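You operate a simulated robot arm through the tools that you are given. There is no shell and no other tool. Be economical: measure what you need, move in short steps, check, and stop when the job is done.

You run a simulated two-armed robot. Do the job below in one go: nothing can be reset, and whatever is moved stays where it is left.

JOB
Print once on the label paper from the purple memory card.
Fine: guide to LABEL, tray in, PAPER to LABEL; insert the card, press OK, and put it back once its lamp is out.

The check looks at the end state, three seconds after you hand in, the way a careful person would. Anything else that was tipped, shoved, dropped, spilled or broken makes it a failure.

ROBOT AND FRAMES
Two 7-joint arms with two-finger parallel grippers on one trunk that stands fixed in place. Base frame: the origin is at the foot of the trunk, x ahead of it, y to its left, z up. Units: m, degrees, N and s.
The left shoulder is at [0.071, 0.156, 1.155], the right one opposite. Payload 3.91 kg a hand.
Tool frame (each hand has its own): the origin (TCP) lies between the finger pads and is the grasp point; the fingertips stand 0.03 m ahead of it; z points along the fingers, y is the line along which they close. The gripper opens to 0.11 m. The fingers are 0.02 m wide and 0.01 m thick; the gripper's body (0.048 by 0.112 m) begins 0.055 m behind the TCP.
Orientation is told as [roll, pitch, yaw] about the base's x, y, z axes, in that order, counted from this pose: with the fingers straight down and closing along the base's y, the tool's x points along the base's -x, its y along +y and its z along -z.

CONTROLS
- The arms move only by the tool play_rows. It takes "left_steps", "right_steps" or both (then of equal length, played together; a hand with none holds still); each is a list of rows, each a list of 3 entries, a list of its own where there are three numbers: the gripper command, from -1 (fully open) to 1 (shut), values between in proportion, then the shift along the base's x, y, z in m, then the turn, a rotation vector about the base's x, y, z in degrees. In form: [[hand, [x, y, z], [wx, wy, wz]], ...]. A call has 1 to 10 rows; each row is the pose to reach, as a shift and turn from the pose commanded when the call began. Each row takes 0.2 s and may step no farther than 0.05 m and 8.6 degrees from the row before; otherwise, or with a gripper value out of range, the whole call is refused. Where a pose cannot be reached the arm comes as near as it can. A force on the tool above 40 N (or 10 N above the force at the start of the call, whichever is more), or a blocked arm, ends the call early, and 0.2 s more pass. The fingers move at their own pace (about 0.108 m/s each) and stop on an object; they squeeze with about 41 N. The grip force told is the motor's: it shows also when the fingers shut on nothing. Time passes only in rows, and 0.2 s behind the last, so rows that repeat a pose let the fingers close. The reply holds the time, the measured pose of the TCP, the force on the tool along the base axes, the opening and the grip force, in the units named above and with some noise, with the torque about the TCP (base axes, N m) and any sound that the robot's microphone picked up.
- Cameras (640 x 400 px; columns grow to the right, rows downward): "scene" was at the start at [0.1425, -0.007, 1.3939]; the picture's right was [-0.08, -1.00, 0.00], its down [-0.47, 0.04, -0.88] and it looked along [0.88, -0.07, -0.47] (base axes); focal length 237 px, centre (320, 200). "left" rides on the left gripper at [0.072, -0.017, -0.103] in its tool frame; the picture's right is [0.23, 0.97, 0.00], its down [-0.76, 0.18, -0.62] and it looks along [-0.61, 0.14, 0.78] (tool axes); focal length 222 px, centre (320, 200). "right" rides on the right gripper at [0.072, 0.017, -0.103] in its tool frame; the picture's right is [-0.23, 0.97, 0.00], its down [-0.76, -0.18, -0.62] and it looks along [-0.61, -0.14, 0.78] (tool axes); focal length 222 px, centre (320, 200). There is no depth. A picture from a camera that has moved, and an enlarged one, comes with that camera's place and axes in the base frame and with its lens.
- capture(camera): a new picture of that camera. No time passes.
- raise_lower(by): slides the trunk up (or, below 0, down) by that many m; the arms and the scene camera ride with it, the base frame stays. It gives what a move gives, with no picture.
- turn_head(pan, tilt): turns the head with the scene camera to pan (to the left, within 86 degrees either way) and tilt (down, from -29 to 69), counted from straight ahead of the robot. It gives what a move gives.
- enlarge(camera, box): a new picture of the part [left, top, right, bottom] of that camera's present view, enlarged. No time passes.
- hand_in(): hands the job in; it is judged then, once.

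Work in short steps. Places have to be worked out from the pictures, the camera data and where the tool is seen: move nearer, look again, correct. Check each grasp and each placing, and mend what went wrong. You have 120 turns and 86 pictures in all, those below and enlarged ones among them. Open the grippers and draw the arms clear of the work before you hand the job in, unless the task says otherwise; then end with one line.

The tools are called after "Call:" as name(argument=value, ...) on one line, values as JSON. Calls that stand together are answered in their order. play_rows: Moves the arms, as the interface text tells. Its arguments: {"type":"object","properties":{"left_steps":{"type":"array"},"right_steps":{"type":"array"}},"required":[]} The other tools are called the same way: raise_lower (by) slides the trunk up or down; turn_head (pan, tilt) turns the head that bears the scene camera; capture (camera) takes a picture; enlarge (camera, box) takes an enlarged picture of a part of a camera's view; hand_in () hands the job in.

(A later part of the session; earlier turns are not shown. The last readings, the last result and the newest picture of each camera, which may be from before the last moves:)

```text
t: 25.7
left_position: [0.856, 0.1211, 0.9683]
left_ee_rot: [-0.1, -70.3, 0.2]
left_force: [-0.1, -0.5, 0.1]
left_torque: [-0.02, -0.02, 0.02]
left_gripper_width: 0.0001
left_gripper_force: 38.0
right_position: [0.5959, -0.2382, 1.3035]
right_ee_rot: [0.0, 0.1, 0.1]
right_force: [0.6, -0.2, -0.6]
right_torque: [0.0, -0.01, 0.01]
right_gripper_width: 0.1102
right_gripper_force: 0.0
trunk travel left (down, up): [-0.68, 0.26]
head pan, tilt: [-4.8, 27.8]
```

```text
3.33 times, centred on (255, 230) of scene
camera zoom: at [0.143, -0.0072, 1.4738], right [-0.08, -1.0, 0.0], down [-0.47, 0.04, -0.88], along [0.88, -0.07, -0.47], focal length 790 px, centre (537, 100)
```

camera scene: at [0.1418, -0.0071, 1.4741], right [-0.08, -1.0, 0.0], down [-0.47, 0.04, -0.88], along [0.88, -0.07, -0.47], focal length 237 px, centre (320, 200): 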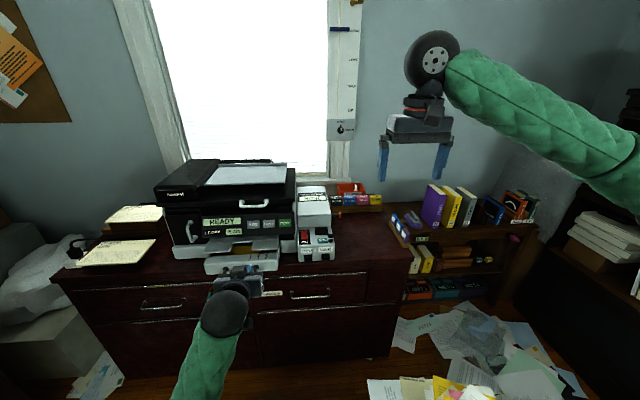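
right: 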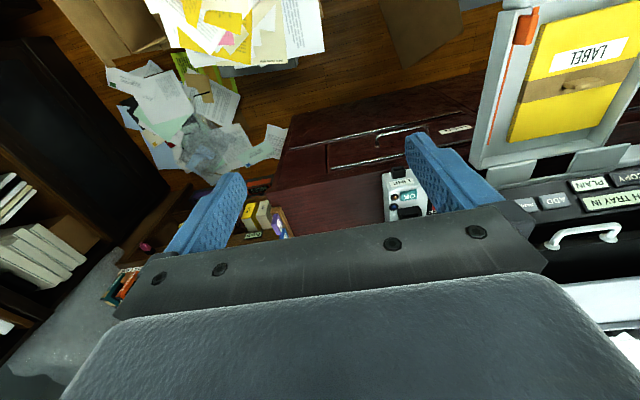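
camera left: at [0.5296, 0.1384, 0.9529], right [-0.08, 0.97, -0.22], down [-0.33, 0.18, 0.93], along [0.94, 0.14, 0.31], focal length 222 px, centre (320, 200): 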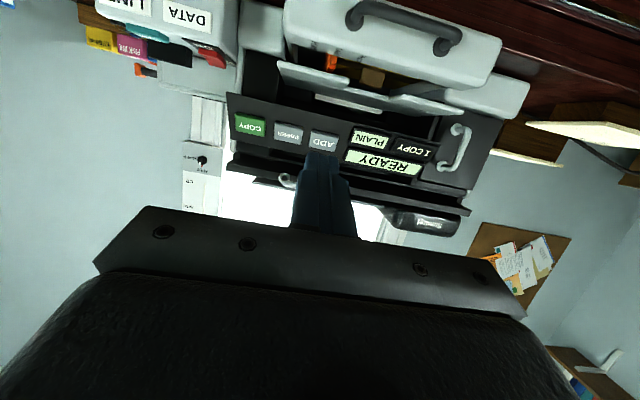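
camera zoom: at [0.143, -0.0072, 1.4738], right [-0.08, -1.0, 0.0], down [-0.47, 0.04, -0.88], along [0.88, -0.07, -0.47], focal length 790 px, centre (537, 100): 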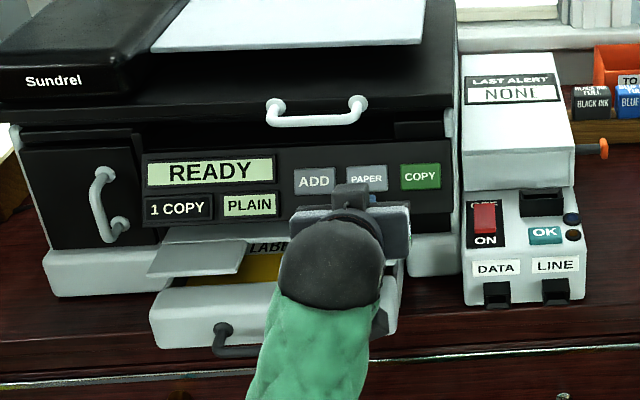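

The fingertips are centred on PAPER. I press forward in small steps and back off.

Call:
play_rows(left_steps=[[1, [0.012, 0, 0], [0, 0, 0]], [1, [0.02, 0, 0], [0, 0, 0]], [1, [0.026, 0, 0], [0, 0, 0]], [1, [0.03, 0, 0], [0, 0, 0]], [1, [0.034, 0, 0], [0, 0, 0]], [1, [0.02, 0, 0], [0, 0, 0]], [1, [0.0, 0, 0], [0, 0, 0]]])

Call:
enlarge(camera="scene", box=[160, 170, 350, 290])

```text
t: 26.6
left_position: [0.8757, 0.1187, 0.9782]
left_ee_rot: [-0.6, -71.1, 0.4]
left_force: [-91.4, 8.3, 14.2]
left_torque: [0.19, 1.36, 0.27]
left_gripper_width: 0.0
left_gripper_force: 38.1
right_position: [0.5875, -0.2371, 1.3073]
right_ee_rot: [-0.2, -0.3, 0.0]
right_force: [-0.2, 0.8, -0.7]
right_torque: [-0.03, 0.01, -0.04]
right_gripper_width: 0.1099
right_gripper_force: 0.1
trunk travel left (down, up): [-0.68, 0.26]
head pan, tilt: [-4.8, 27.8]
heard: click
stopped in row 4 (left hand): the force on the tool passed its limit at 126 N (the readings are from after the stop); the commanded pose is now the measured one
```

```text
3.33 times, centred on (255, 230) of scene
camera zoom: at [0.1323, -0.0056, 1.4751], right [-0.08, -1.0, 0.0], down [-0.46, 0.04, -0.89], along [0.88, -0.07, -0.46], focal length 790 px, centre (537, 100)
```

zoom: 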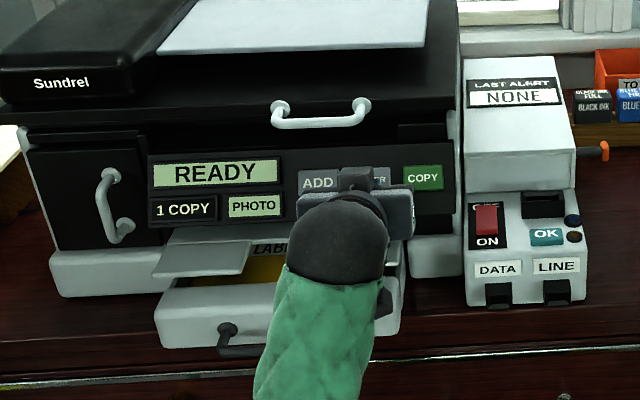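

One click took PLAIN to PHOTO. I back off, then press again more gently.

Call:
play_rows(left_steps=[[1, [-0.015, 0.002, -0.006], [0.5, 0.6, -0.3]], [1, [-0.025, 0.002, -0.009], [0.5, 0.6, -0.3]], [1, [-0.025, 0.002, -0.009], [0.5, 0.6, -0.3]]])

Call:
play_rows(left_steps=[[1, [0.012, 0, 0], [0, 0, 0]], [1, [0.018, 0, 0], [0, 0, 0]], [1, [0.021, 0, 0], [0, 0, 0]], [1, [0.023, 0, 0], [0, 0, 0]], [1, [0.01, 0, 0], [0, 0, 0]], [1, [0.0, 0, 0], [0, 0, 0]]])

Call:
enlarge(camera="scene", box=[160, 170, 350, 290])

```text
t: 27.4
left_position: [0.8575, 0.1203, 0.9597]
left_ee_rot: [1.1, -69.8, -1.4]
left_force: [-0.5, -0.1, 1.0]
left_torque: [0.01, 0.01, 0.03]
left_gripper_width: 0.0002
left_gripper_force: 37.4
right_position: [0.5943, -0.2382, 1.3027]
right_ee_rot: [0.0, 0.0, 0.0]
right_force: [-0.3, 0.7, -0.9]
right_torque: [0.04, -0.03, 0.0]
right_gripper_width: 0.1098
right_gripper_force: 0.2
trunk travel left (down, up): [-0.68, 0.26]
head pan, tilt: [-4.8, 27.8]
```

```text
t: 27.8
left_position: [0.8644, 0.1191, 0.96]
left_ee_rot: [0.9, -69.7, -1.4]
left_force: [-0.3, 0.2, 0.8]
left_torque: [0.01, 0.01, -0.02]
left_gripper_width: 0.0001
left_gripper_force: 37.5
right_position: [0.5947, -0.2376, 1.3031]
right_ee_rot: [0.0, -0.1, 0.0]
right_force: [-0.2, -0.5, -0.2]
right_torque: [0.02, -0.02, 0.0]
right_gripper_width: 0.1099
right_gripper_force: 0.0
trunk travel left (down, up): [-0.68, 0.26]
head pan, tilt: [-4.8, 27.8]
stopped in row 1 (left hand): the force on the tool passed its limit at 69 N (the readings are from after the stop); the commanded pose is now the measured one
```

```text
3.33 times, centred on (255, 230) of scene
camera zoom: at [0.1418, -0.0072, 1.474], right [-0.08, -1.0, 0.0], down [-0.47, 0.04, -0.88], along [0.88, -0.07, -0.47], focal length 790 px, centre (537, 100)
```

zoom: 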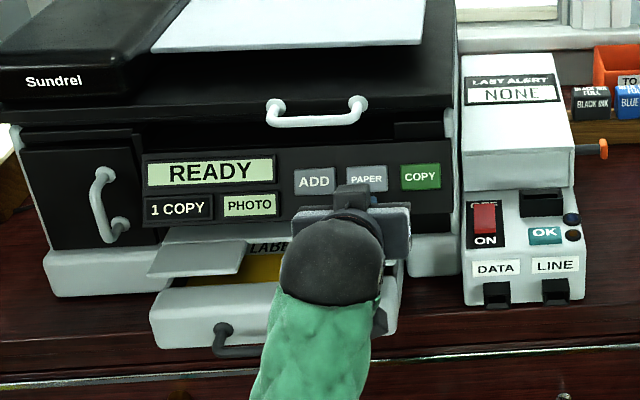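

The contact came low this time and didn't click. I back off, raise 12 mm and press in finer steps.

Call:
play_rows(left_steps=[[1, [-0.012, 0.002, 0.006], [-1, -0.6, 1.4]], [1, [-0.012, 0.002, 0.012], [-1, -0.6, 1.4]], [1, [0, 0.002, 0.012], [-1, -0.6, 1.4]], [1, [0.004, 0.002, 0.012], [-1, -0.6, 1.4]], [1, [0.008, 0.002, 0.012], [-1, -0.6, 1.4]], [1, [0.011, 0.002, 0.012], [-1, -0.6, 1.4]], [1, [0.014, 0.002, 0.012], [-1, -0.6, 1.4]], [1, [0.0, 0.002, 0.012], [-1, -0.6, 1.4]], [1, [-0.012, 0.002, 0.012], [-1, -0.6, 1.4]]])

Call:
enlarge(camera="scene", box=[160, 170, 350, 290])

```text
t: 29.4
left_position: [0.873, 0.123, 0.9751]
left_ee_rot: [-2.1, -70.5, 2.9]
left_force: [-36.9, 2.1, 6.2]
left_torque: [0.01, 0.4, -0.01]
left_gripper_width: 0.0
left_gripper_force: 37.7
right_position: [0.5905, -0.2375, 1.3055]
right_ee_rot: [0.1, -0.1, 0.0]
right_force: [-0.8, 0.5, 0.1]
right_torque: [-0.03, -0.01, 0.0]
right_gripper_width: 0.1098
right_gripper_force: 0.1
trunk travel left (down, up): [-0.68, 0.26]
head pan, tilt: [-4.8, 27.8]
heard: click
stopped in row 7 (left hand): the force on the tool passed its limit at 53 N (the readings are from after the stop); the commanded pose is now the measured one
```

```text
3.33 times, centred on (255, 230) of scene
camera zoom: at [0.1385, -0.0068, 1.4745], right [-0.08, -1.0, 0.0], down [-0.46, 0.04, -0.89], along [0.88, -0.07, -0.46], focal length 790 px, centre (537, 100)
```

zoom: 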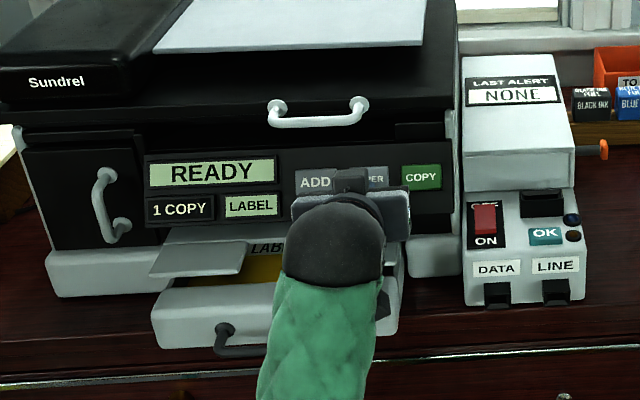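

The display shows LABEL. I withdraw the left hand to the left, and bring the right hand toward the card rack for a closer look.

Call:
play_rows(left_steps=[[1, [-0.02, 0, 0], [0, 0, 0]], [1, [-0.06, 0, 0.02], [0, 0, 0]], [1, [-0.1, 0.01, 0.04], [0, 0, 0]], [1, [-0.14, 0.03, 0.06], [0, 0, 0]], [1, [-0.18, 0.05, 0.08], [0, 0, 0]], [1, [-0.21, 0.08, 0.1], [0, 0, 0]], [1, [-0.22, 0.12, 0.12], [0, 0, 0]]], right_steps=[[-1, [0.02, -0.02, -0.03], [0, 0, 0]], [-1, [0.04, -0.04, -0.06], [0, 0, 0]], [-1, [0.06, -0.06, -0.09], [0, 0, 0]], [-1, [0.08, -0.08, -0.12], [0, 0, 0]], [-1, [0.1, -0.1, -0.15], [0, 0, 0]], [-1, [0.12, -0.12, -0.18], [0, 0, 0]], [-1, [0.14, -0.14, -0.21], [0, 0, 0]]])

Call:
capture(camera="right")

Call:
enlarge(camera="scene", box=[280, 170, 460, 290])

```text
t: 31.0
left_position: [0.6562, 0.2431, 1.0929]
left_ee_rot: [-2.1, -70.2, 2.8]
left_force: [-0.1, 1.1, -0.2]
left_torque: [0.02, 0.0, -0.04]
left_gripper_width: 0.0
left_gripper_force: 37.9
right_position: [0.7384, -0.3779, 1.0927]
right_ee_rot: [0.0, 0.2, -0.1]
right_force: [1.3, 0.8, 0.0]
right_torque: [0.0, 0.04, 0.04]
right_gripper_width: 0.1102
right_gripper_force: 0.1
trunk travel left (down, up): [-0.68, 0.26]
head pan, tilt: [-4.8, 27.8]
```

```text
45 pictures are left
camera right: at [0.6651, -0.3608, 1.1948], right [0.23, 0.97, 0.0], down [0.76, -0.18, 0.62], along [0.61, -0.14, -0.78], focal length 222 px, centre (320, 200)
```

right: 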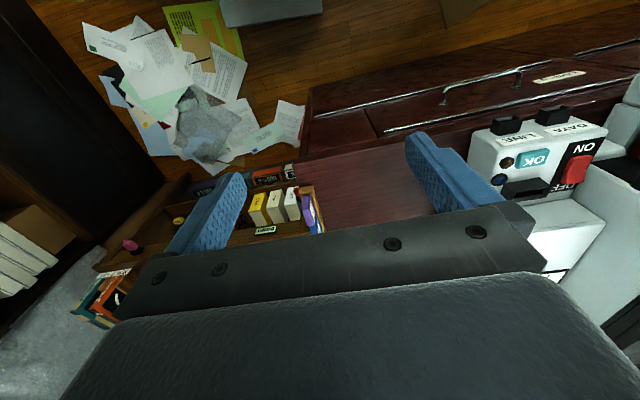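

```text
3.33 times, centred on (370, 230) of scene
camera zoom: at [0.1432, -0.0067, 1.4739], right [-0.08, -1.0, 0.0], down [-0.47, 0.04, -0.88], along [0.88, -0.08, -0.47], focal length 790 px, centre (153, 100)
```

zoom: 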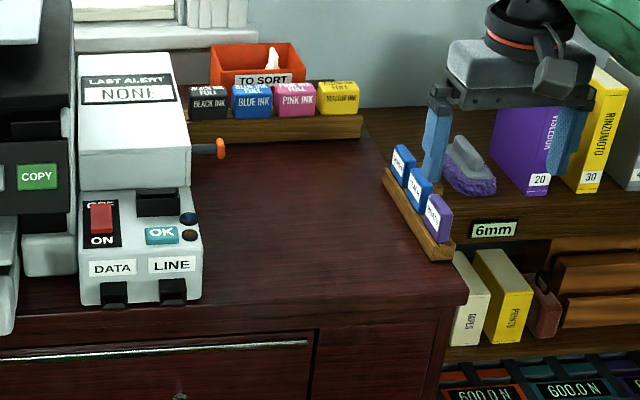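

The cards stand in a rack along the desk's right edge, with purple nearest. I tilt the right hand forward and move closer to see the card's shape.

Call:
play_rows(right_steps=[[-1, [0.01, -0.015, -0.02], [0, -8, 0]], [-1, [0.02, -0.03, -0.04], [0, -16, 0]], [-1, [0.03, -0.045, -0.06], [0, -24, 0]], [-1, [0.04, -0.06, -0.08], [0, -32, 0]], [-1, [0.05, -0.075, -0.1], [0, -40, 0]]])

Call:
capture(camera="right")

Call:
enlarge(camera="scene", box=[380, 190, 430, 240])

```text
t: 32.2
left_position: [0.6562, 0.2424, 1.0931]
left_ee_rot: [-2.0, -70.3, 2.8]
left_force: [0.2, -0.3, 0.1]
left_torque: [-0.04, -0.01, 0.05]
left_gripper_width: 0.0003
left_gripper_force: 37.5
right_position: [0.7861, -0.4525, 0.993]
right_ee_rot: [0.0, -40.1, 0.0]
right_force: [-0.7, 0.6, -0.5]
right_torque: [0.04, 0.04, 0.02]
right_gripper_width: 0.11
right_gripper_force: 0.2
trunk travel left (down, up): [-0.68, 0.26]
head pan, tilt: [-4.8, 27.8]
```

```text
43 pictures are left
camera right: at [0.664, -0.4351, 1.0246], right [0.17, 0.97, 0.15], down [0.18, -0.18, 0.97], along [0.97, -0.14, -0.21], focal length 222 px, centre (320, 200)
```

right: 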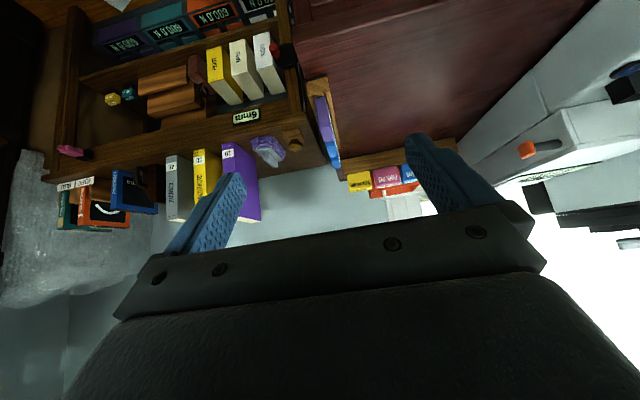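

```text
8.00 times, centred on (405, 215) of scene
camera zoom: at [0.1423, -0.0079, 1.474], right [-0.08, -1.0, 0.0], down [-0.47, 0.04, -0.88], along [0.88, -0.07, -0.47], focal length 1897 px, centre (-360, 80)
```

zoom: 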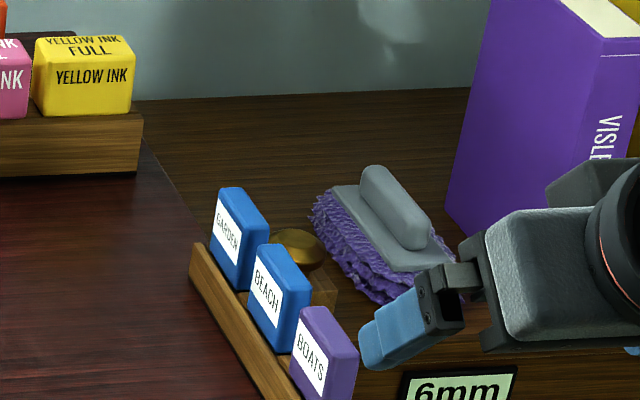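

Call:
enlarge(camera="right", box=[240, 60, 400, 190])

Call:
enlarge(camera="scene", box=[295, 195, 345, 265])

```text
3.08 times, centred on (320, 125) of right
camera zoom: at [0.664, -0.4351, 1.0246], right [0.17, 0.97, 0.15], down [0.18, -0.18, 0.97], along [0.97, -0.14, -0.21], focal length 684 px, centre (320, 431)
```

zoom: 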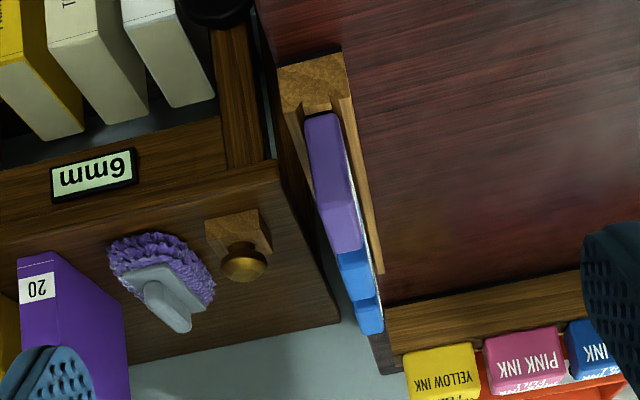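

```text
5.71 times, centred on (320, 230) of scene
camera zoom: at [0.1423, -0.0079, 1.474], right [-0.08, -1.0, 0.0], down [-0.47, 0.04, -0.88], along [0.88, -0.07, -0.47], focal length 1355 px, centre (320, 29)
```

zoom: 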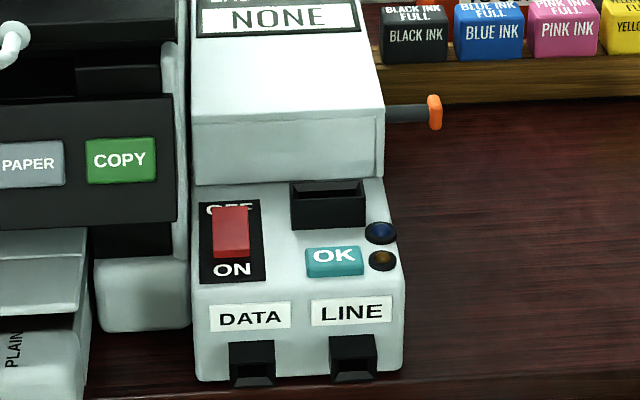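

The card stands thin side along y (about 2 cm) in its trough, and the reader's slot opens upward, wide along y. I move the right hand closer to measure the card.

Call:
play_rows(right_steps=[[-1, [0.03, 0, -0.01], [0, 0, 0]], [-1, [0.06, 0, -0.02], [0, 0, 0]], [-1, [0.085, 0, -0.03], [0, 0, 0]]])

Call:
enlarge(camera="right", box=[200, 0, 480, 240])

```text
t: 33.0
left_position: [0.658, 0.2416, 1.092]
left_ee_rot: [-1.9, -70.2, 2.8]
left_force: [-0.3, 0.3, 0.8]
left_torque: [-0.01, 0.01, -0.02]
left_gripper_width: 0.0002
left_gripper_force: 37.4
right_position: [0.8713, -0.4531, 0.9626]
right_ee_rot: [0.0, -39.9, 0.0]
right_force: [0.6, -0.6, 0.5]
right_torque: [0.0, -0.01, 0.01]
right_gripper_width: 0.1102
right_gripper_force: 0.1
trunk travel left (down, up): [-0.68, 0.26]
head pan, tilt: [-4.8, 27.8]
```

```text
1.67 times, centred on (340, 120) of right
camera zoom: at [0.7497, -0.435, 0.9937], right [0.18, 0.97, 0.15], down [0.18, -0.18, 0.97], along [0.97, -0.14, -0.21], focal length 370 px, centre (287, 333)
```

zoom: 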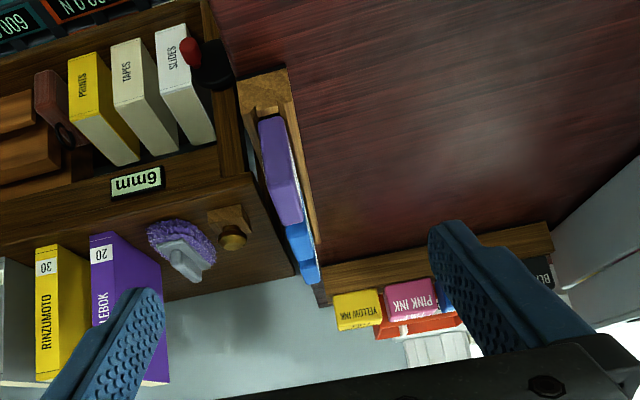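

By matching views, the purple card's top-front edge is at about (0.958, -0.454, 0.857), with trough walls near z 0.81. I bring the half-open fingers above it, then check alignment.

Call:
play_rows(right_steps=[[0.1, [0.025, 0, -0.01], [0, 0, 0]], [0.1, [0.05, -0.001, -0.02], [0, 0, 0]], [0.1, [0.075, -0.001, -0.035], [0, 0, 0]], [0.1, [0.097, -0.001, -0.05], [0, 0, 0]], [0.1, [0.097, -0.001, -0.06], [0, 0, 0]]])

Call:
enlarge(camera="right", box=[200, 0, 480, 240])

Call:
enlarge(camera="scene", box=[370, 180, 450, 250])

```text
t: 34.2
left_position: [0.6568, 0.2416, 1.0934]
left_ee_rot: [-1.9, -70.3, 2.8]
left_force: [0.1, 0.8, 0.4]
left_torque: [0.04, -0.01, 0.01]
left_gripper_width: 0.0
left_gripper_force: 37.3
right_position: [0.9664, -0.4544, 0.9025]
right_ee_rot: [-0.1, -39.9, 0.0]
right_force: [0.4, 0.0, -0.4]
right_torque: [-0.04, 0.01, 0.0]
right_gripper_width: 0.0495
right_gripper_force: 0.1
trunk travel left (down, up): [-0.68, 0.26]
head pan, tilt: [-4.8, 27.8]
```

```text
1.67 times, centred on (340, 120) of right
camera zoom: at [0.8456, -0.4361, 0.9347], right [0.17, 0.97, 0.15], down [0.18, -0.18, 0.97], along [0.97, -0.14, -0.21], focal length 370 px, centre (287, 333)
```

zoom: 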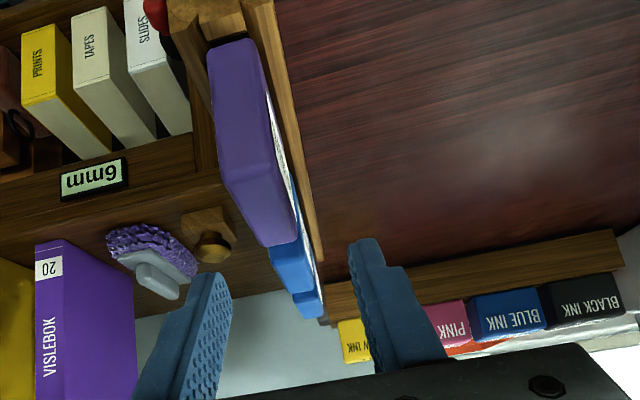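

```text
5.71 times, centred on (410, 215) of scene
camera zoom: at [0.142, -0.0074, 1.474], right [-0.08, -1.0, 0.0], down [-0.47, 0.04, -0.88], along [0.88, -0.07, -0.47], focal length 1355 px, centre (-194, 114)
```

zoom: 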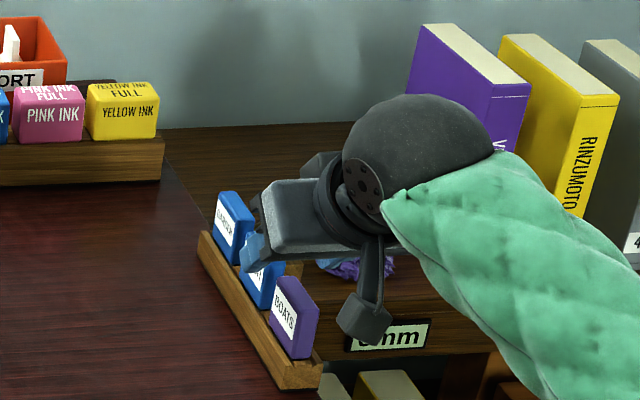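

The projections agree: card spans x 0.954–1.002, y≈-0.4565, top z≈0.857. I lower straight onto it and close.

Call:
play_rows(right_steps=[[0.1, [0.002, -0.002, -0.02], [0, 0, 0]], [0.1, [0.004, -0.002, -0.036], [0, 0, 0]], [0.1, [0.004, -0.002, -0.048], [0, 0, 0]], [0.1, [0.004, -0.002, -0.048], [0, 0, 0]]])

Call:
enlarge(camera="right", box=[200, 0, 480, 240])

```text
t: 35.2
left_position: [0.6566, 0.2445, 1.0933]
left_ee_rot: [-2.1, -70.4, 2.8]
left_force: [-0.5, 0.6, -0.2]
left_torque: [-0.01, 0.06, -0.02]
left_gripper_width: 0.0
left_gripper_force: 37.5
right_position: [0.9713, -0.4561, 0.8552]
right_ee_rot: [0.0, -39.9, 0.0]
right_force: [-0.7, 0.0, 0.1]
right_torque: [-0.01, -0.01, 0.04]
right_gripper_width: 0.0495
right_gripper_force: 0.1
trunk travel left (down, up): [-0.68, 0.26]
head pan, tilt: [-4.8, 27.8]
```

```text
1.67 times, centred on (340, 120) of right
camera zoom: at [0.8496, -0.438, 0.8869], right [0.17, 0.97, 0.15], down [0.18, -0.18, 0.97], along [0.97, -0.14, -0.21], focal length 370 px, centre (287, 333)
```

zoom: 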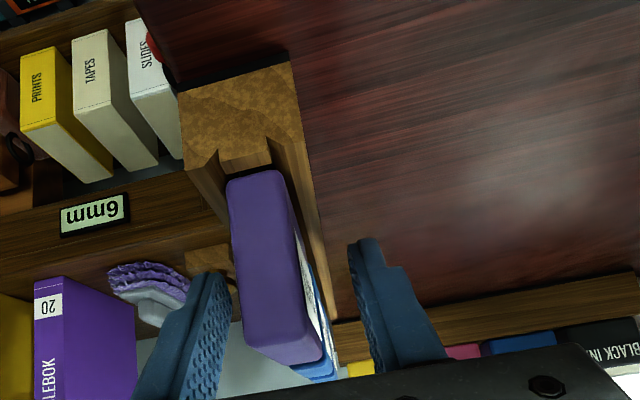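

The card is between the fingers. I close the grip.

Call:
play_rows(right_steps=[[0.4, [0, 0, 0], [0, 0, 0]], [0.7, [0, 0, 0], [0, 0, 0]], [1, [0, 0, 0], [0, 0, 0]], [1, [0, 0, 0], [0, 0, 0]]])

Call:
play_rows(right_steps=[[1, [0, 0, 0.02], [0, 0, 0]], [1, [0, 0, 0.05], [0, 0, 0]], [1, [-0.01, 0, 0.09], [0, 0, 0]], [1, [-0.03, 0, 0.13], [0, 0, 0]]])

Call:
capture(camera="right")

Call:
enlarge(camera="scene", box=[360, 160, 460, 250])

```text
t: 36.2
left_position: [0.6567, 0.2426, 1.0932]
left_ee_rot: [-2.0, -70.3, 3.0]
left_force: [-0.3, 0.3, 0.1]
left_torque: [0.01, -0.03, 0.04]
left_gripper_width: 0.0002
left_gripper_force: 37.4
right_position: [0.9719, -0.4541, 0.855]
right_ee_rot: [0.0, -39.9, 0.1]
right_force: [-2.5, 10.2, -2.6]
right_torque: [0.5, -0.09, 0.25]
right_gripper_width: 0.0299
right_gripper_force: 44.5
trunk travel left (down, up): [-0.68, 0.26]
head pan, tilt: [-4.8, 27.8]
```

```text
t: 36.6
left_position: [0.6593, 0.2427, 1.0908]
left_ee_rot: [-1.9, -70.0, 2.8]
left_force: [0.2, -0.5, -0.1]
left_torque: [-0.03, 0.0, -0.03]
left_gripper_width: 0.0003
left_gripper_force: 37.4
right_position: [0.9719, -0.4545, 0.8559]
right_ee_rot: [0.0, -38.9, 0.1]
right_force: [24.5, 1.3, -17.8]
right_torque: [0.03, -1.68, -0.24]
right_gripper_width: 0.0296
right_gripper_force: 45.2
trunk travel left (down, up): [-0.68, 0.26]
head pan, tilt: [-4.8, 27.8]
stopped in row 1 (right hand): the force on the tool passed its limit at 49 N (the readings are from after the stop); the commanded pose is now the measured one
```

```text
35 pictures are left
camera right: at [0.8507, -0.4364, 0.8892], right [0.18, 0.97, 0.14], down [0.2, -0.18, 0.96], along [0.96, -0.14, -0.23], focal length 222 px, centre (320, 200)
```

right: 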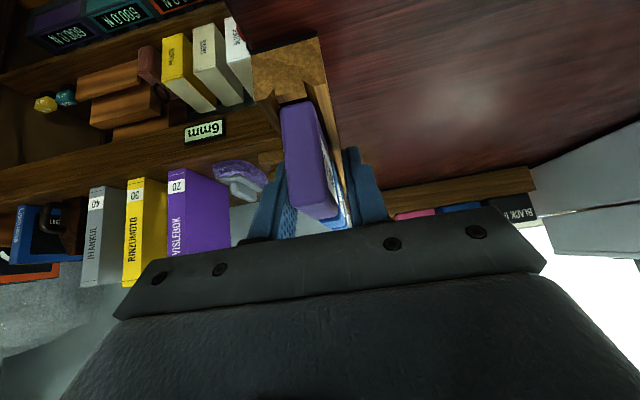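

```text
4.44 times, centred on (410, 205) of scene
camera zoom: at [0.1469, -0.0079, 1.4733], right [-0.08, -1.0, 0.0], down [-0.47, 0.04, -0.88], along [0.88, -0.07, -0.47], focal length 1054 px, centre (-80, 178)
```

zoom: 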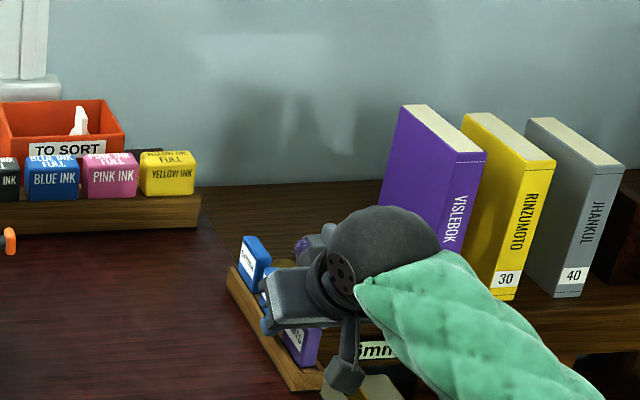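

The grip stopped at 3 cm: the fingertips are on the trough walls, not the card. I open, rise about 14 mm and look again.

Call:
play_rows(right_steps=[[0.4, [0, 0, 0], [0, 0, 0]], [0.1, [0, -0.001, 0], [0, -1, 0]], [0.1, [0, -0.001, 0.007], [0, -1, 0]], [0.1, [0, -0.001, 0.015], [0, -1, 0]]])

Call:
enlarge(camera="right", box=[200, 0, 480, 240])

```text
t: 37.6
left_position: [0.6574, 0.2437, 1.0932]
left_ee_rot: [-2.0, -70.2, 2.8]
left_force: [0.4, -0.6, 1.0]
left_torque: [0.01, -0.02, -0.01]
left_gripper_width: 0.0
left_gripper_force: 37.6
right_position: [0.9696, -0.4561, 0.8746]
right_ee_rot: [-0.1, -40.1, -0.1]
right_force: [-0.1, -0.2, 0.6]
right_torque: [-0.03, 0.02, 0.01]
right_gripper_width: 0.0496
right_gripper_force: 0.1
trunk travel left (down, up): [-0.68, 0.26]
head pan, tilt: [-4.8, 27.8]
```

```text
1.67 times, centred on (340, 120) of right
camera zoom: at [0.8473, -0.4378, 0.9064], right [0.17, 0.97, 0.15], down [0.18, -0.18, 0.97], along [0.97, -0.14, -0.21], focal length 370 px, centre (287, 333)
```

zoom: 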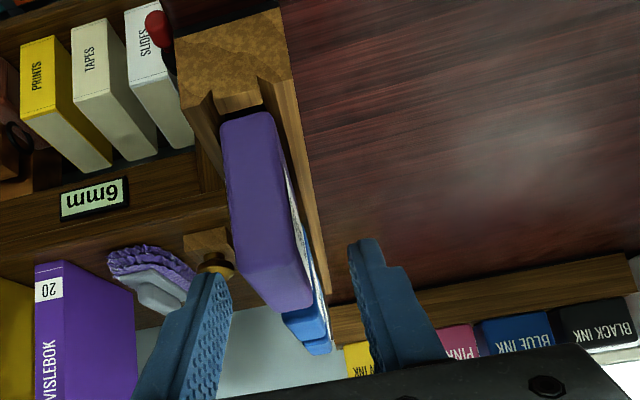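

The rack looks unmoved and the card top is around z 0.865. I close at TCP z≈0.867, above the walls.

Call:
play_rows(right_steps=[[0.1, [0.003, 0, -0.007], [0, 0, 0]], [0.4, [0.003, 0, -0.007], [0, 0, 0]], [0.7, [0.003, 0, -0.007], [0, 0, 0]], [1, [0.003, 0, -0.007], [0, 0, 0]], [1, [0.003, 0, -0.007], [0, 0, 0]]])

```text
t: 38.8
left_position: [0.6567, 0.2427, 1.0944]
left_ee_rot: [-1.9, -70.4, 2.8]
left_force: [0.1, -0.5, 0.1]
left_torque: [0.0, 0.01, -0.04]
left_gripper_width: 0.0
left_gripper_force: 38.1
right_position: [0.9708, -0.4552, 0.8668]
right_ee_rot: [0.0, -40.2, 0.0]
right_force: [0.0, 1.1, 0.3]
right_torque: [0.03, -0.04, -0.01]
right_gripper_width: 0.015
right_gripper_force: 41.0
trunk travel left (down, up): [-0.68, 0.26]
head pan, tilt: [-4.8, 27.8]
```

The opening is now 15 mm, which fits the card itself. I lift it straight up slowly.

Call:
play_rows(right_steps=[[1, [0, 0, 0.012], [0, 0, 0]], [1, [0, 0, 0.03], [0, 0, 0]], [1, [0, 0, 0.055], [0, 0, 0]], [1, [0, 0, 0.085], [0, 0, 0]], [1, [-0.02, 0, 0.115], [0, 0, 0]], [1, [-0.04, 0.01, 0.145], [0, 0, 0]]])

Call:
capture(camera="right")

Call:
enlarge(camera="scene", box=[360, 160, 460, 250])

```text
t: 40.2
left_position: [0.657, 0.2428, 1.0919]
left_ee_rot: [-2.0, -70.3, 2.8]
left_force: [0.6, -1.2, 0.4]
left_torque: [0.04, 0.02, 0.01]
left_gripper_width: 0.0
left_gripper_force: 38.1
right_position: [0.9301, -0.4429, 1.0129]
right_ee_rot: [-0.1, -40.0, 0.1]
right_force: [0.2, 0.0, -0.4]
right_torque: [-0.01, 0.01, -0.01]
right_gripper_width: 0.0149
right_gripper_force: 40.8
trunk travel left (down, up): [-0.68, 0.26]
head pan, tilt: [-4.8, 27.8]
```

```text
32 pictures are left
camera right: at [0.8089, -0.4269, 1.0445], right [0.17, 0.97, 0.15], down [0.18, -0.18, 0.97], along [0.97, -0.14, -0.21], focal length 222 px, centre (320, 200)
```

right: 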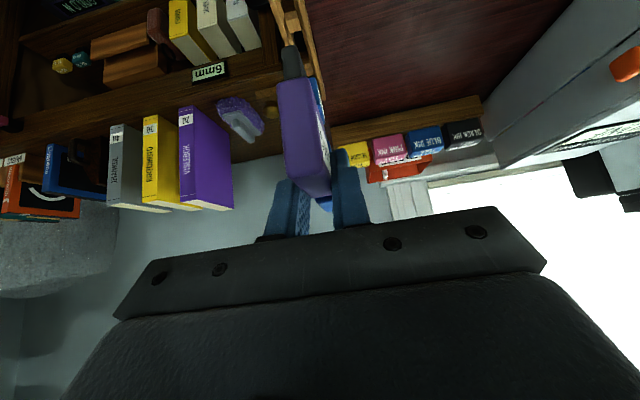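

```text
4.44 times, centred on (410, 205) of scene
camera zoom: at [0.1422, -0.0063, 1.4739], right [-0.08, -1.0, 0.0], down [-0.47, 0.04, -0.88], along [0.88, -0.07, -0.47], focal length 1054 px, centre (-80, 178)
```

zoom: 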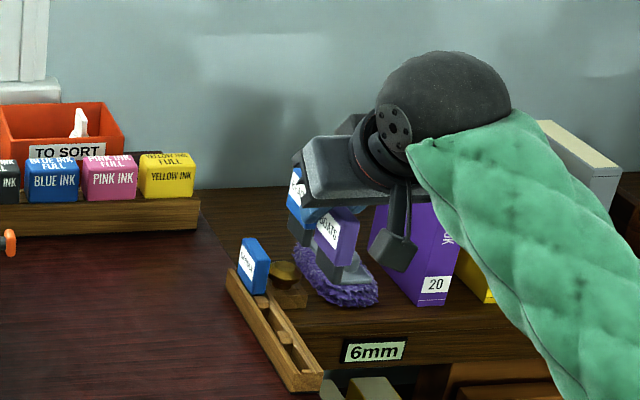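

The blue BEACH card came up too: the tilted tips overlapped it. I look closely before putting both back along the same path.

Call:
enlarge(camera="right", box=[240, 20, 400, 240])

Call:
enlarge(camera="scene", box=[380, 185, 430, 255])

```text
1.82 times, centred on (320, 130) of right
camera zoom: at [0.8089, -0.4269, 1.0445], right [0.17, 0.97, 0.15], down [0.18, -0.18, 0.97], along [0.97, -0.14, -0.21], focal length 404 px, centre (320, 327)
```

zoom: 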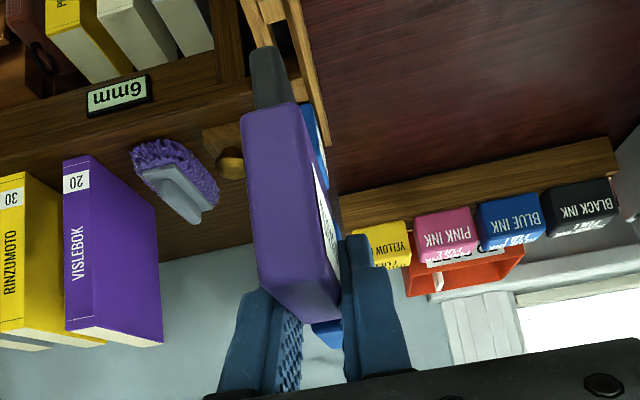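

```text
5.71 times, centred on (405, 220) of scene
camera zoom: at [0.1422, -0.0063, 1.4739], right [-0.08, -1.0, 0.0], down [-0.47, 0.04, -0.88], along [0.88, -0.07, -0.47], focal length 1355 px, centre (-166, 86)
```

zoom: 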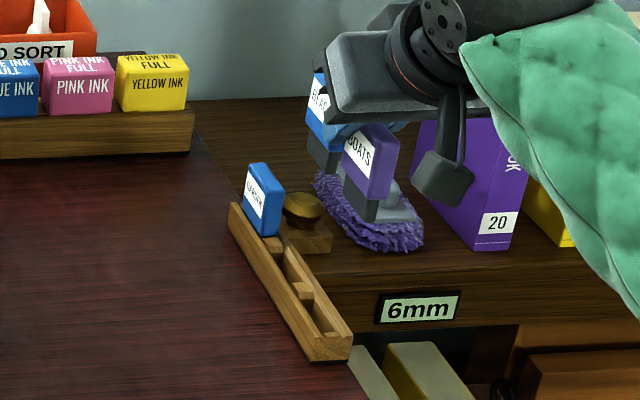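

Both cards are still upright on their grey stems, so I reverse the exact path and set them down into their slots.

Call:
play_rows(right_steps=[[1, [0.02, -0.01, -0.03], [0, 0, 0]], [1, [0.041, -0.012, -0.06], [0, 0, 0]], [1, [0.041, -0.012, -0.09], [0, 0, 0]], [1, [0.041, -0.012, -0.105], [0, 0, 0]], [1, [0.041, -0.012, -0.115], [0, 0, 0]], [1, [0.041, -0.012, -0.122], [0, 0, 0]]])

Call:
enlarge(camera="right", box=[240, 20, 400, 240])

Call:
enlarge(camera="scene", box=[380, 185, 430, 255])

```text
t: 41.6
left_position: [0.6572, 0.2419, 1.0937]
left_ee_rot: [-2.0, -70.3, 2.7]
left_force: [-0.9, -0.2, 0.3]
left_torque: [0.02, 0.01, -0.04]
left_gripper_width: 0.0
left_gripper_force: 37.7
right_position: [0.9731, -0.4581, 0.8915]
right_ee_rot: [0.0, -40.0, -0.1]
right_force: [0.0, 0.2, -0.6]
right_torque: [-0.01, 0.01, 0.0]
right_gripper_width: 0.015
right_gripper_force: 40.9
trunk travel left (down, up): [-0.68, 0.26]
head pan, tilt: [-4.8, 27.8]
```

```text
1.82 times, centred on (320, 130) of right
camera zoom: at [0.8517, -0.44, 0.9223], right [0.17, 0.97, 0.15], down [0.18, -0.18, 0.97], along [0.97, -0.14, -0.21], focal length 404 px, centre (320, 327)
```

zoom: 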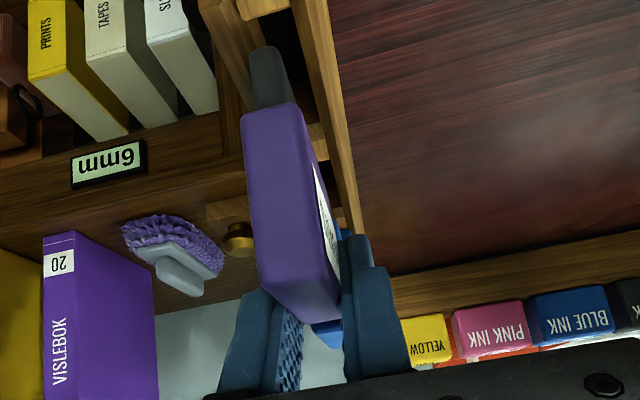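

```text
5.71 times, centred on (405, 220) of scene
camera zoom: at [0.1427, -0.007, 1.4739], right [-0.08, -1.0, 0.0], down [-0.47, 0.04, -0.88], along [0.88, -0.07, -0.47], focal length 1355 px, centre (-166, 86)
```

zoom: 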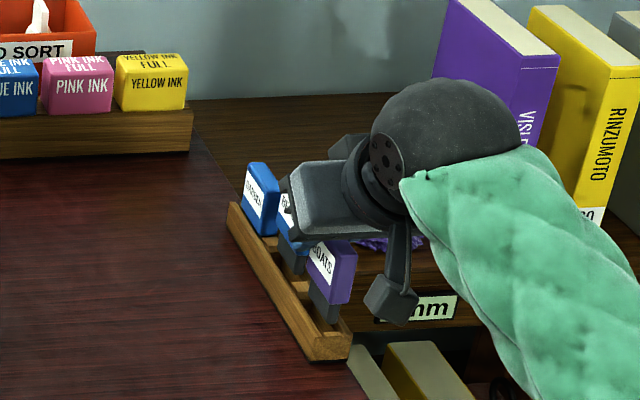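

I correct the small sideways excess (back to the exact lift line) and lower the last 23 mm slowly.

Call:
play_rows(right_steps=[[1, [-0.001, 0.002, 0], [0, 0, 0]], [1, [-0.001, 0.002, -0.006], [0, 0, 0]], [1, [-0.001, 0.002, -0.012], [0, 0, 0]], [1, [-0.001, 0.002, -0.018], [0, 0, 0]], [1, [-0.001, 0.002, -0.022], [0, 0, 0]]])

Call:
enlarge(camera="right", box=[240, 20, 400, 240])

```text
t: 42.8
left_position: [0.6567, 0.243, 1.0929]
left_ee_rot: [-2.1, -70.4, 2.8]
left_force: [0.2, 0.0, 0.8]
left_torque: [0.0, -0.01, 0.02]
left_gripper_width: 0.0
left_gripper_force: 37.5
right_position: [0.9719, -0.4554, 0.8692]
right_ee_rot: [0.0, -40.1, 0.0]
right_force: [0.8, -0.5, -0.5]
right_torque: [0.02, -0.01, 0.01]
right_gripper_width: 0.0147
right_gripper_force: 41.4
trunk travel left (down, up): [-0.68, 0.26]
head pan, tilt: [-4.8, 27.8]
```

```text
1.82 times, centred on (320, 130) of right
camera zoom: at [0.8505, -0.4378, 0.9006], right [0.17, 0.97, 0.15], down [0.18, -0.18, 0.97], along [0.97, -0.14, -0.21], focal length 404 px, centre (320, 327)
```

zoom: 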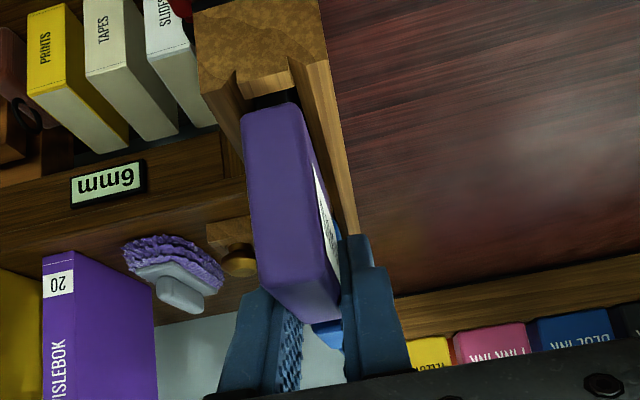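

No contact force; the stems are in their slots. I go down the last 2 mm, open, and rise clear to look.

Call:
play_rows(right_steps=[[1, [0, 0, -0.002], [0, 0, 0]], [0.6, [0, 0, -0.002], [0, 0, 0]], [0.2, [0, 0, -0.002], [0, 0, 0]], [0.1, [0, 0, 0.01], [0, 0, 0]], [0.1, [-0.005, 0, 0.04], [0, 0, 0]], [0.1, [-0.03, 0, 0.07], [0, 0, 0]], [0.1, [-0.06, 0, 0.09], [0, 0, 0]]])

Call:
enlarge(camera="right", box=[240, 20, 400, 240])

Call:
enlarge(camera="scene", box=[380, 185, 430, 255])

```text
t: 44.4
left_position: [0.6553, 0.2437, 1.0921]
left_ee_rot: [-2.0, -70.4, 2.8]
left_force: [-0.2, 0.6, 0.5]
left_torque: [-0.01, -0.02, 0.0]
left_gripper_width: 0.0
left_gripper_force: 37.7
right_position: [0.9118, -0.4534, 0.9585]
right_ee_rot: [0.0, -40.2, 0.1]
right_force: [0.8, 0.0, 0.3]
right_torque: [-0.02, -0.03, 0.02]
right_gripper_width: 0.0492
right_gripper_force: 0.0
trunk travel left (down, up): [-0.68, 0.26]
head pan, tilt: [-4.8, 27.8]
```

```text
1.82 times, centred on (320, 130) of right
camera zoom: at [0.7896, -0.4365, 0.9903], right [0.17, 0.97, 0.15], down [0.18, -0.18, 0.97], along [0.97, -0.14, -0.21], focal length 404 px, centre (320, 327)
```

zoom: 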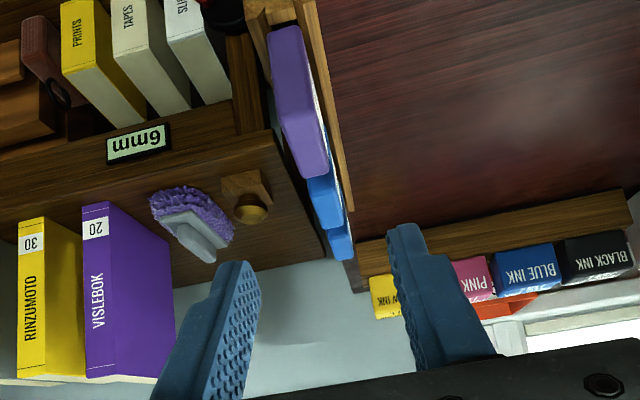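

```text
5.71 times, centred on (405, 220) of scene
camera zoom: at [0.1416, -0.0071, 1.474], right [-0.08, -1.0, 0.0], down [-0.47, 0.04, -0.88], along [0.88, -0.07, -0.47], focal length 1355 px, centre (-166, 86)
```

zoom: 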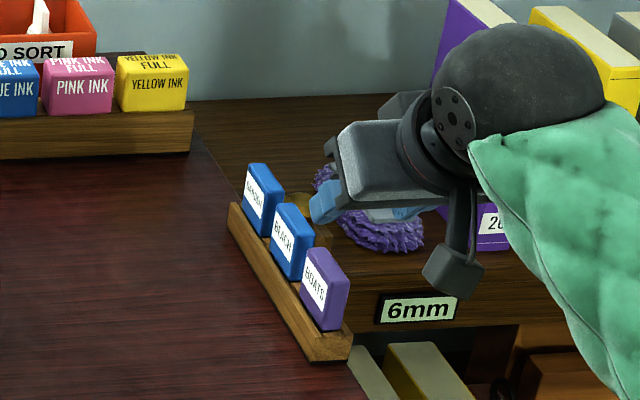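

Both cards are seated again. The purple card's centre is nearer x≈0.953, so I regrasp 29 mm further back than before.

Call:
play_rows(right_steps=[[0.1, [0.015, 0, -0.03], [0, 0, 0]], [0.1, [0.03, 0, -0.06], [0, 0, 0]], [0.1, [0.03, 0, -0.08], [0, 0, 0]], [0.1, [0.03, 0, -0.091], [0, 0, 0]]])

Call:
enlarge(camera="right", box=[240, 20, 400, 240])

Call:
enlarge(camera="scene", box=[380, 185, 430, 255])

```text
t: 45.4
left_position: [0.6573, 0.2427, 1.0927]
left_ee_rot: [-1.9, -70.2, 2.8]
left_force: [-0.4, -0.5, -0.8]
left_torque: [0.0, 0.04, 0.0]
left_gripper_width: 0.0002
left_gripper_force: 37.8
right_position: [0.9416, -0.456, 0.8677]
right_ee_rot: [0.0, -40.1, 0.0]
right_force: [-0.9, -0.1, -0.1]
right_torque: [0.0, -0.01, -0.01]
right_gripper_width: 0.0493
right_gripper_force: 0.1
trunk travel left (down, up): [-0.68, 0.26]
head pan, tilt: [-4.8, 27.8]
```

```text
1.82 times, centred on (320, 130) of right
camera zoom: at [0.8202, -0.4378, 0.8994], right [0.17, 0.97, 0.15], down [0.18, -0.18, 0.97], along [0.97, -0.14, -0.21], focal length 404 px, centre (320, 327)
```

zoom: 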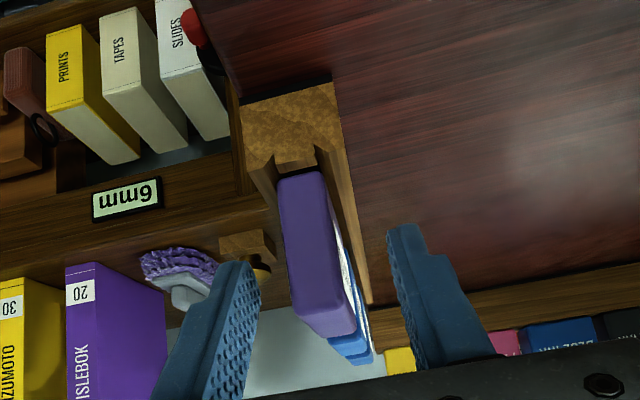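

```text
5.71 times, centred on (405, 220) of scene
camera zoom: at [0.1427, -0.007, 1.4739], right [-0.08, -1.0, 0.0], down [-0.47, 0.04, -0.88], along [0.88, -0.07, -0.47], focal length 1355 px, centre (-166, 86)
```

zoom: 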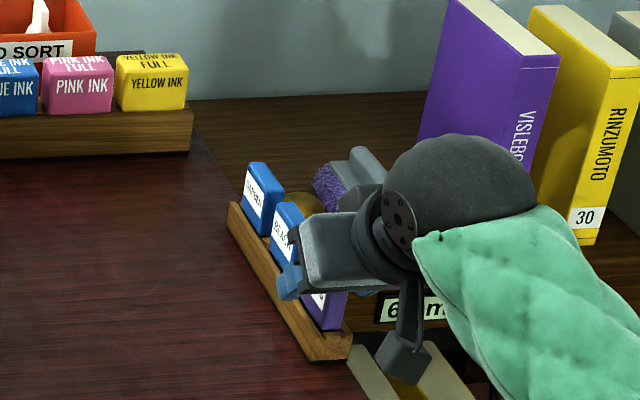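

The finger will meet the middle of the purple card. I close and lift just a little, then check.

Call:
play_rows(right_steps=[[0.4, [0, 0, 0], [0, 0, 0]], [0.7, [0, 0, 0], [0, 0, 0]], [1, [0, 0, 0], [0, 0, 0]], [1, [0, 0, 0], [0, 0, 0]], [1, [0, 0, 0.012], [0, 0, 0]], [1, [0, 0, 0.03], [0, 0, 0]], [1, [0, 0, 0.055], [0, 0, 0]], [1, [0, 0, 0.09], [0, 0, 0]]])

Call:
enlarge(camera="scene", box=[380, 185, 430, 255])

```text
t: 47.2
left_position: [0.6572, 0.2431, 1.0926]
left_ee_rot: [-2.0, -70.4, 2.9]
left_force: [-1.0, -0.4, -0.8]
left_torque: [0.01, 0.05, 0.0]
left_gripper_width: 0.0001
left_gripper_force: 37.9
right_position: [0.9416, -0.4555, 0.9575]
right_ee_rot: [0.0, -40.2, 0.1]
right_force: [-0.6, 0.6, -0.2]
right_torque: [0.02, 0.01, -0.01]
right_gripper_width: 0.0147
right_gripper_force: 40.8
trunk travel left (down, up): [-0.68, 0.26]
head pan, tilt: [-4.8, 27.8]
```

```text
5.71 times, centred on (405, 220) of scene
camera zoom: at [0.1421, -0.0068, 1.4739], right [-0.08, -1.0, 0.0], down [-0.47, 0.04, -0.88], along [0.88, -0.07, -0.47], focal length 1355 px, centre (-166, 86)
```

zoom: 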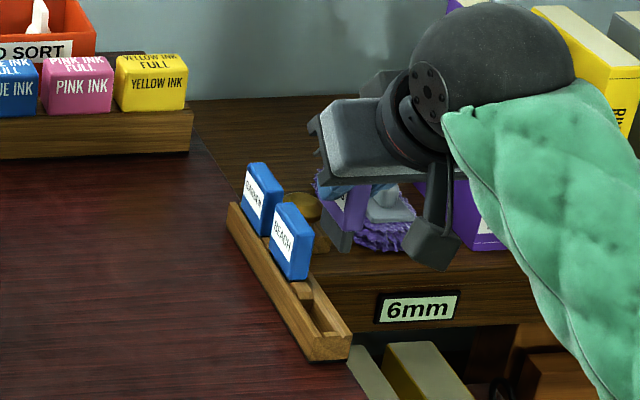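

Only the purple card is in the grip now (rest pose noted: TCP 0.9416, -0.456, 0.8677). The slot opening is near (0.958, -0.078, 0.90); I move back and yaw the hand 90° so the card's width lies along y.

Call:
play_rows(right_steps=[[1, [-0.02, 0.01, 0.03], [0, 0, 8]], [1, [-0.05, 0.025, 0.055], [0, 0, 16]], [1, [-0.08, 0.045, 0.08], [0, 0, 24]], [1, [-0.105, 0.065, 0.1], [0, 0, 32]], [1, [-0.12, 0.085, 0.12], [0, 0, 40]], [1, [-0.13, 0.105, 0.13], [0, 0, 48]], [1, [-0.13, 0.125, 0.14], [0, 0, 56]], [1, [-0.13, 0.145, 0.14], [0, 0, 64]], [1, [-0.13, 0.165, 0.14], [0, 0, 72]], [1, [-0.13, 0.185, 0.14], [0, 0, 80]]])

Call:
play_rows(right_steps=[[1, [0, 0.01, 0], [0, 0, 5]], [1, [0, 0.02, 0], [0, 0, 10]]])

Call:
capture(camera="right")

Call:
capture(camera="scene")

```text
t: 49.4
left_position: [0.6578, 0.243, 1.0929]
left_ee_rot: [-2.0, -70.2, 2.7]
left_force: [0.0, -0.3, 0.2]
left_torque: [0.01, -0.01, 0.04]
left_gripper_width: 0.0
left_gripper_force: 37.5
right_position: [0.8122, -0.2714, 1.0975]
right_ee_rot: [0.0, -40.1, 80.0]
right_force: [0.2, 0.5, 0.1]
right_torque: [-0.01, 0.04, 0.02]
right_gripper_width: 0.0149
right_gripper_force: 41.0
trunk travel left (down, up): [-0.68, 0.26]
head pan, tilt: [-4.8, 27.8]
```

```text
t: 50.0
left_position: [0.6562, 0.2427, 1.0927]
left_ee_rot: [-1.9, -70.3, 2.8]
left_force: [0.0, -0.3, -0.1]
left_torque: [0.01, 0.0, 0.01]
left_gripper_width: 0.0
left_gripper_force: 38.1
right_position: [0.8111, -0.2516, 1.0992]
right_ee_rot: [0.0, -40.3, 90.0]
right_force: [-0.5, -0.4, -0.3]
right_torque: [0.01, 0.0, 0.02]
right_gripper_width: 0.0146
right_gripper_force: 41.1
trunk travel left (down, up): [-0.68, 0.26]
head pan, tilt: [-4.8, 27.8]
```

```text
20 pictures are left
camera right: at [0.7947, -0.3725, 1.1297], right [-0.97, 0.17, 0.15], down [0.18, 0.18, 0.97], along [0.14, 0.97, -0.21], focal length 222 px, centre (320, 200)
```

right: 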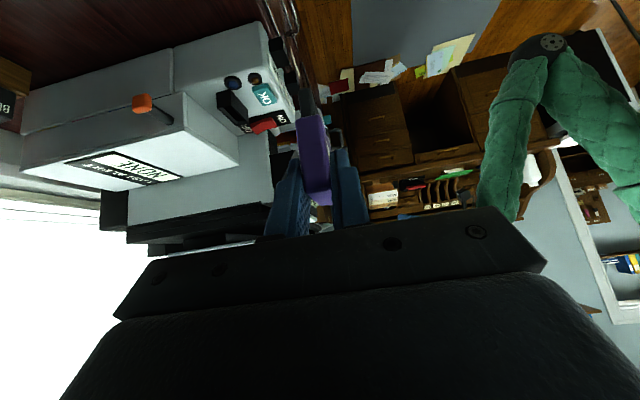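

```text
19 pictures are left
camera scene: at [0.1424, -0.0072, 1.4739], right [-0.08, -1.0, 0.0], down [-0.47, 0.04, -0.88], along [0.88, -0.07, -0.47], focal length 237 px, centre (320, 200)
```

scene: 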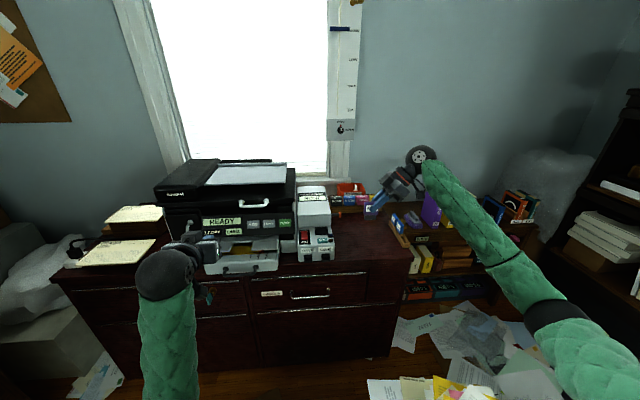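

The side view shows the reader, slot and held card. I enlarge it to fix the slot and stem positions.

Call:
enlarge(camera="right", box=[190, 30, 350, 190])

```text
2.50 times, centred on (270, 110) of right
camera zoom: at [0.7947, -0.3725, 1.1297], right [-0.97, 0.17, 0.15], down [0.18, 0.18, 0.97], along [0.14, 0.97, -0.21], focal length 555 px, centre (445, 425)
```

zoom: 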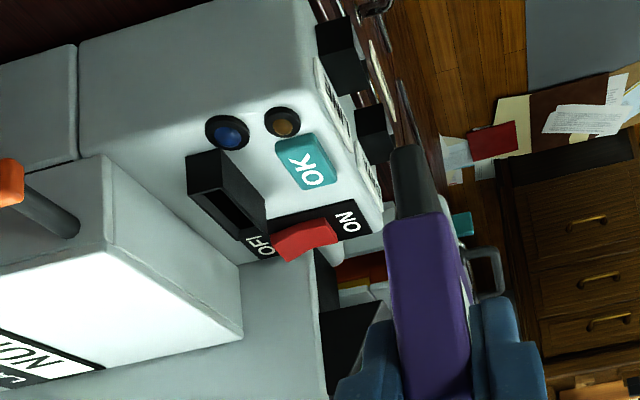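

The slot rim centre checks out at (0.955, -0.078, 0.901) with vertical walls. I enlarge the scene view to measure where the stem sits relative to the grip.

Call:
enlarge(camera="scene", box=[350, 170, 430, 230])

```text
6.67 times, centred on (390, 200) of scene
camera zoom: at [0.1424, -0.0072, 1.4739], right [-0.08, -1.0, 0.0], down [-0.47, 0.04, -0.88], along [0.88, -0.07, -0.47], focal length 1581 px, centre (-147, 200)
```

zoom: 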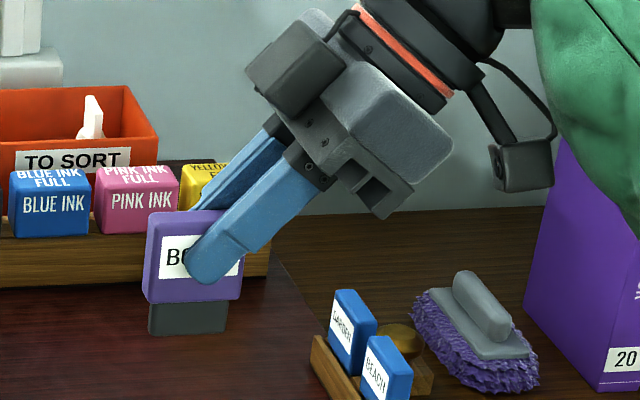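

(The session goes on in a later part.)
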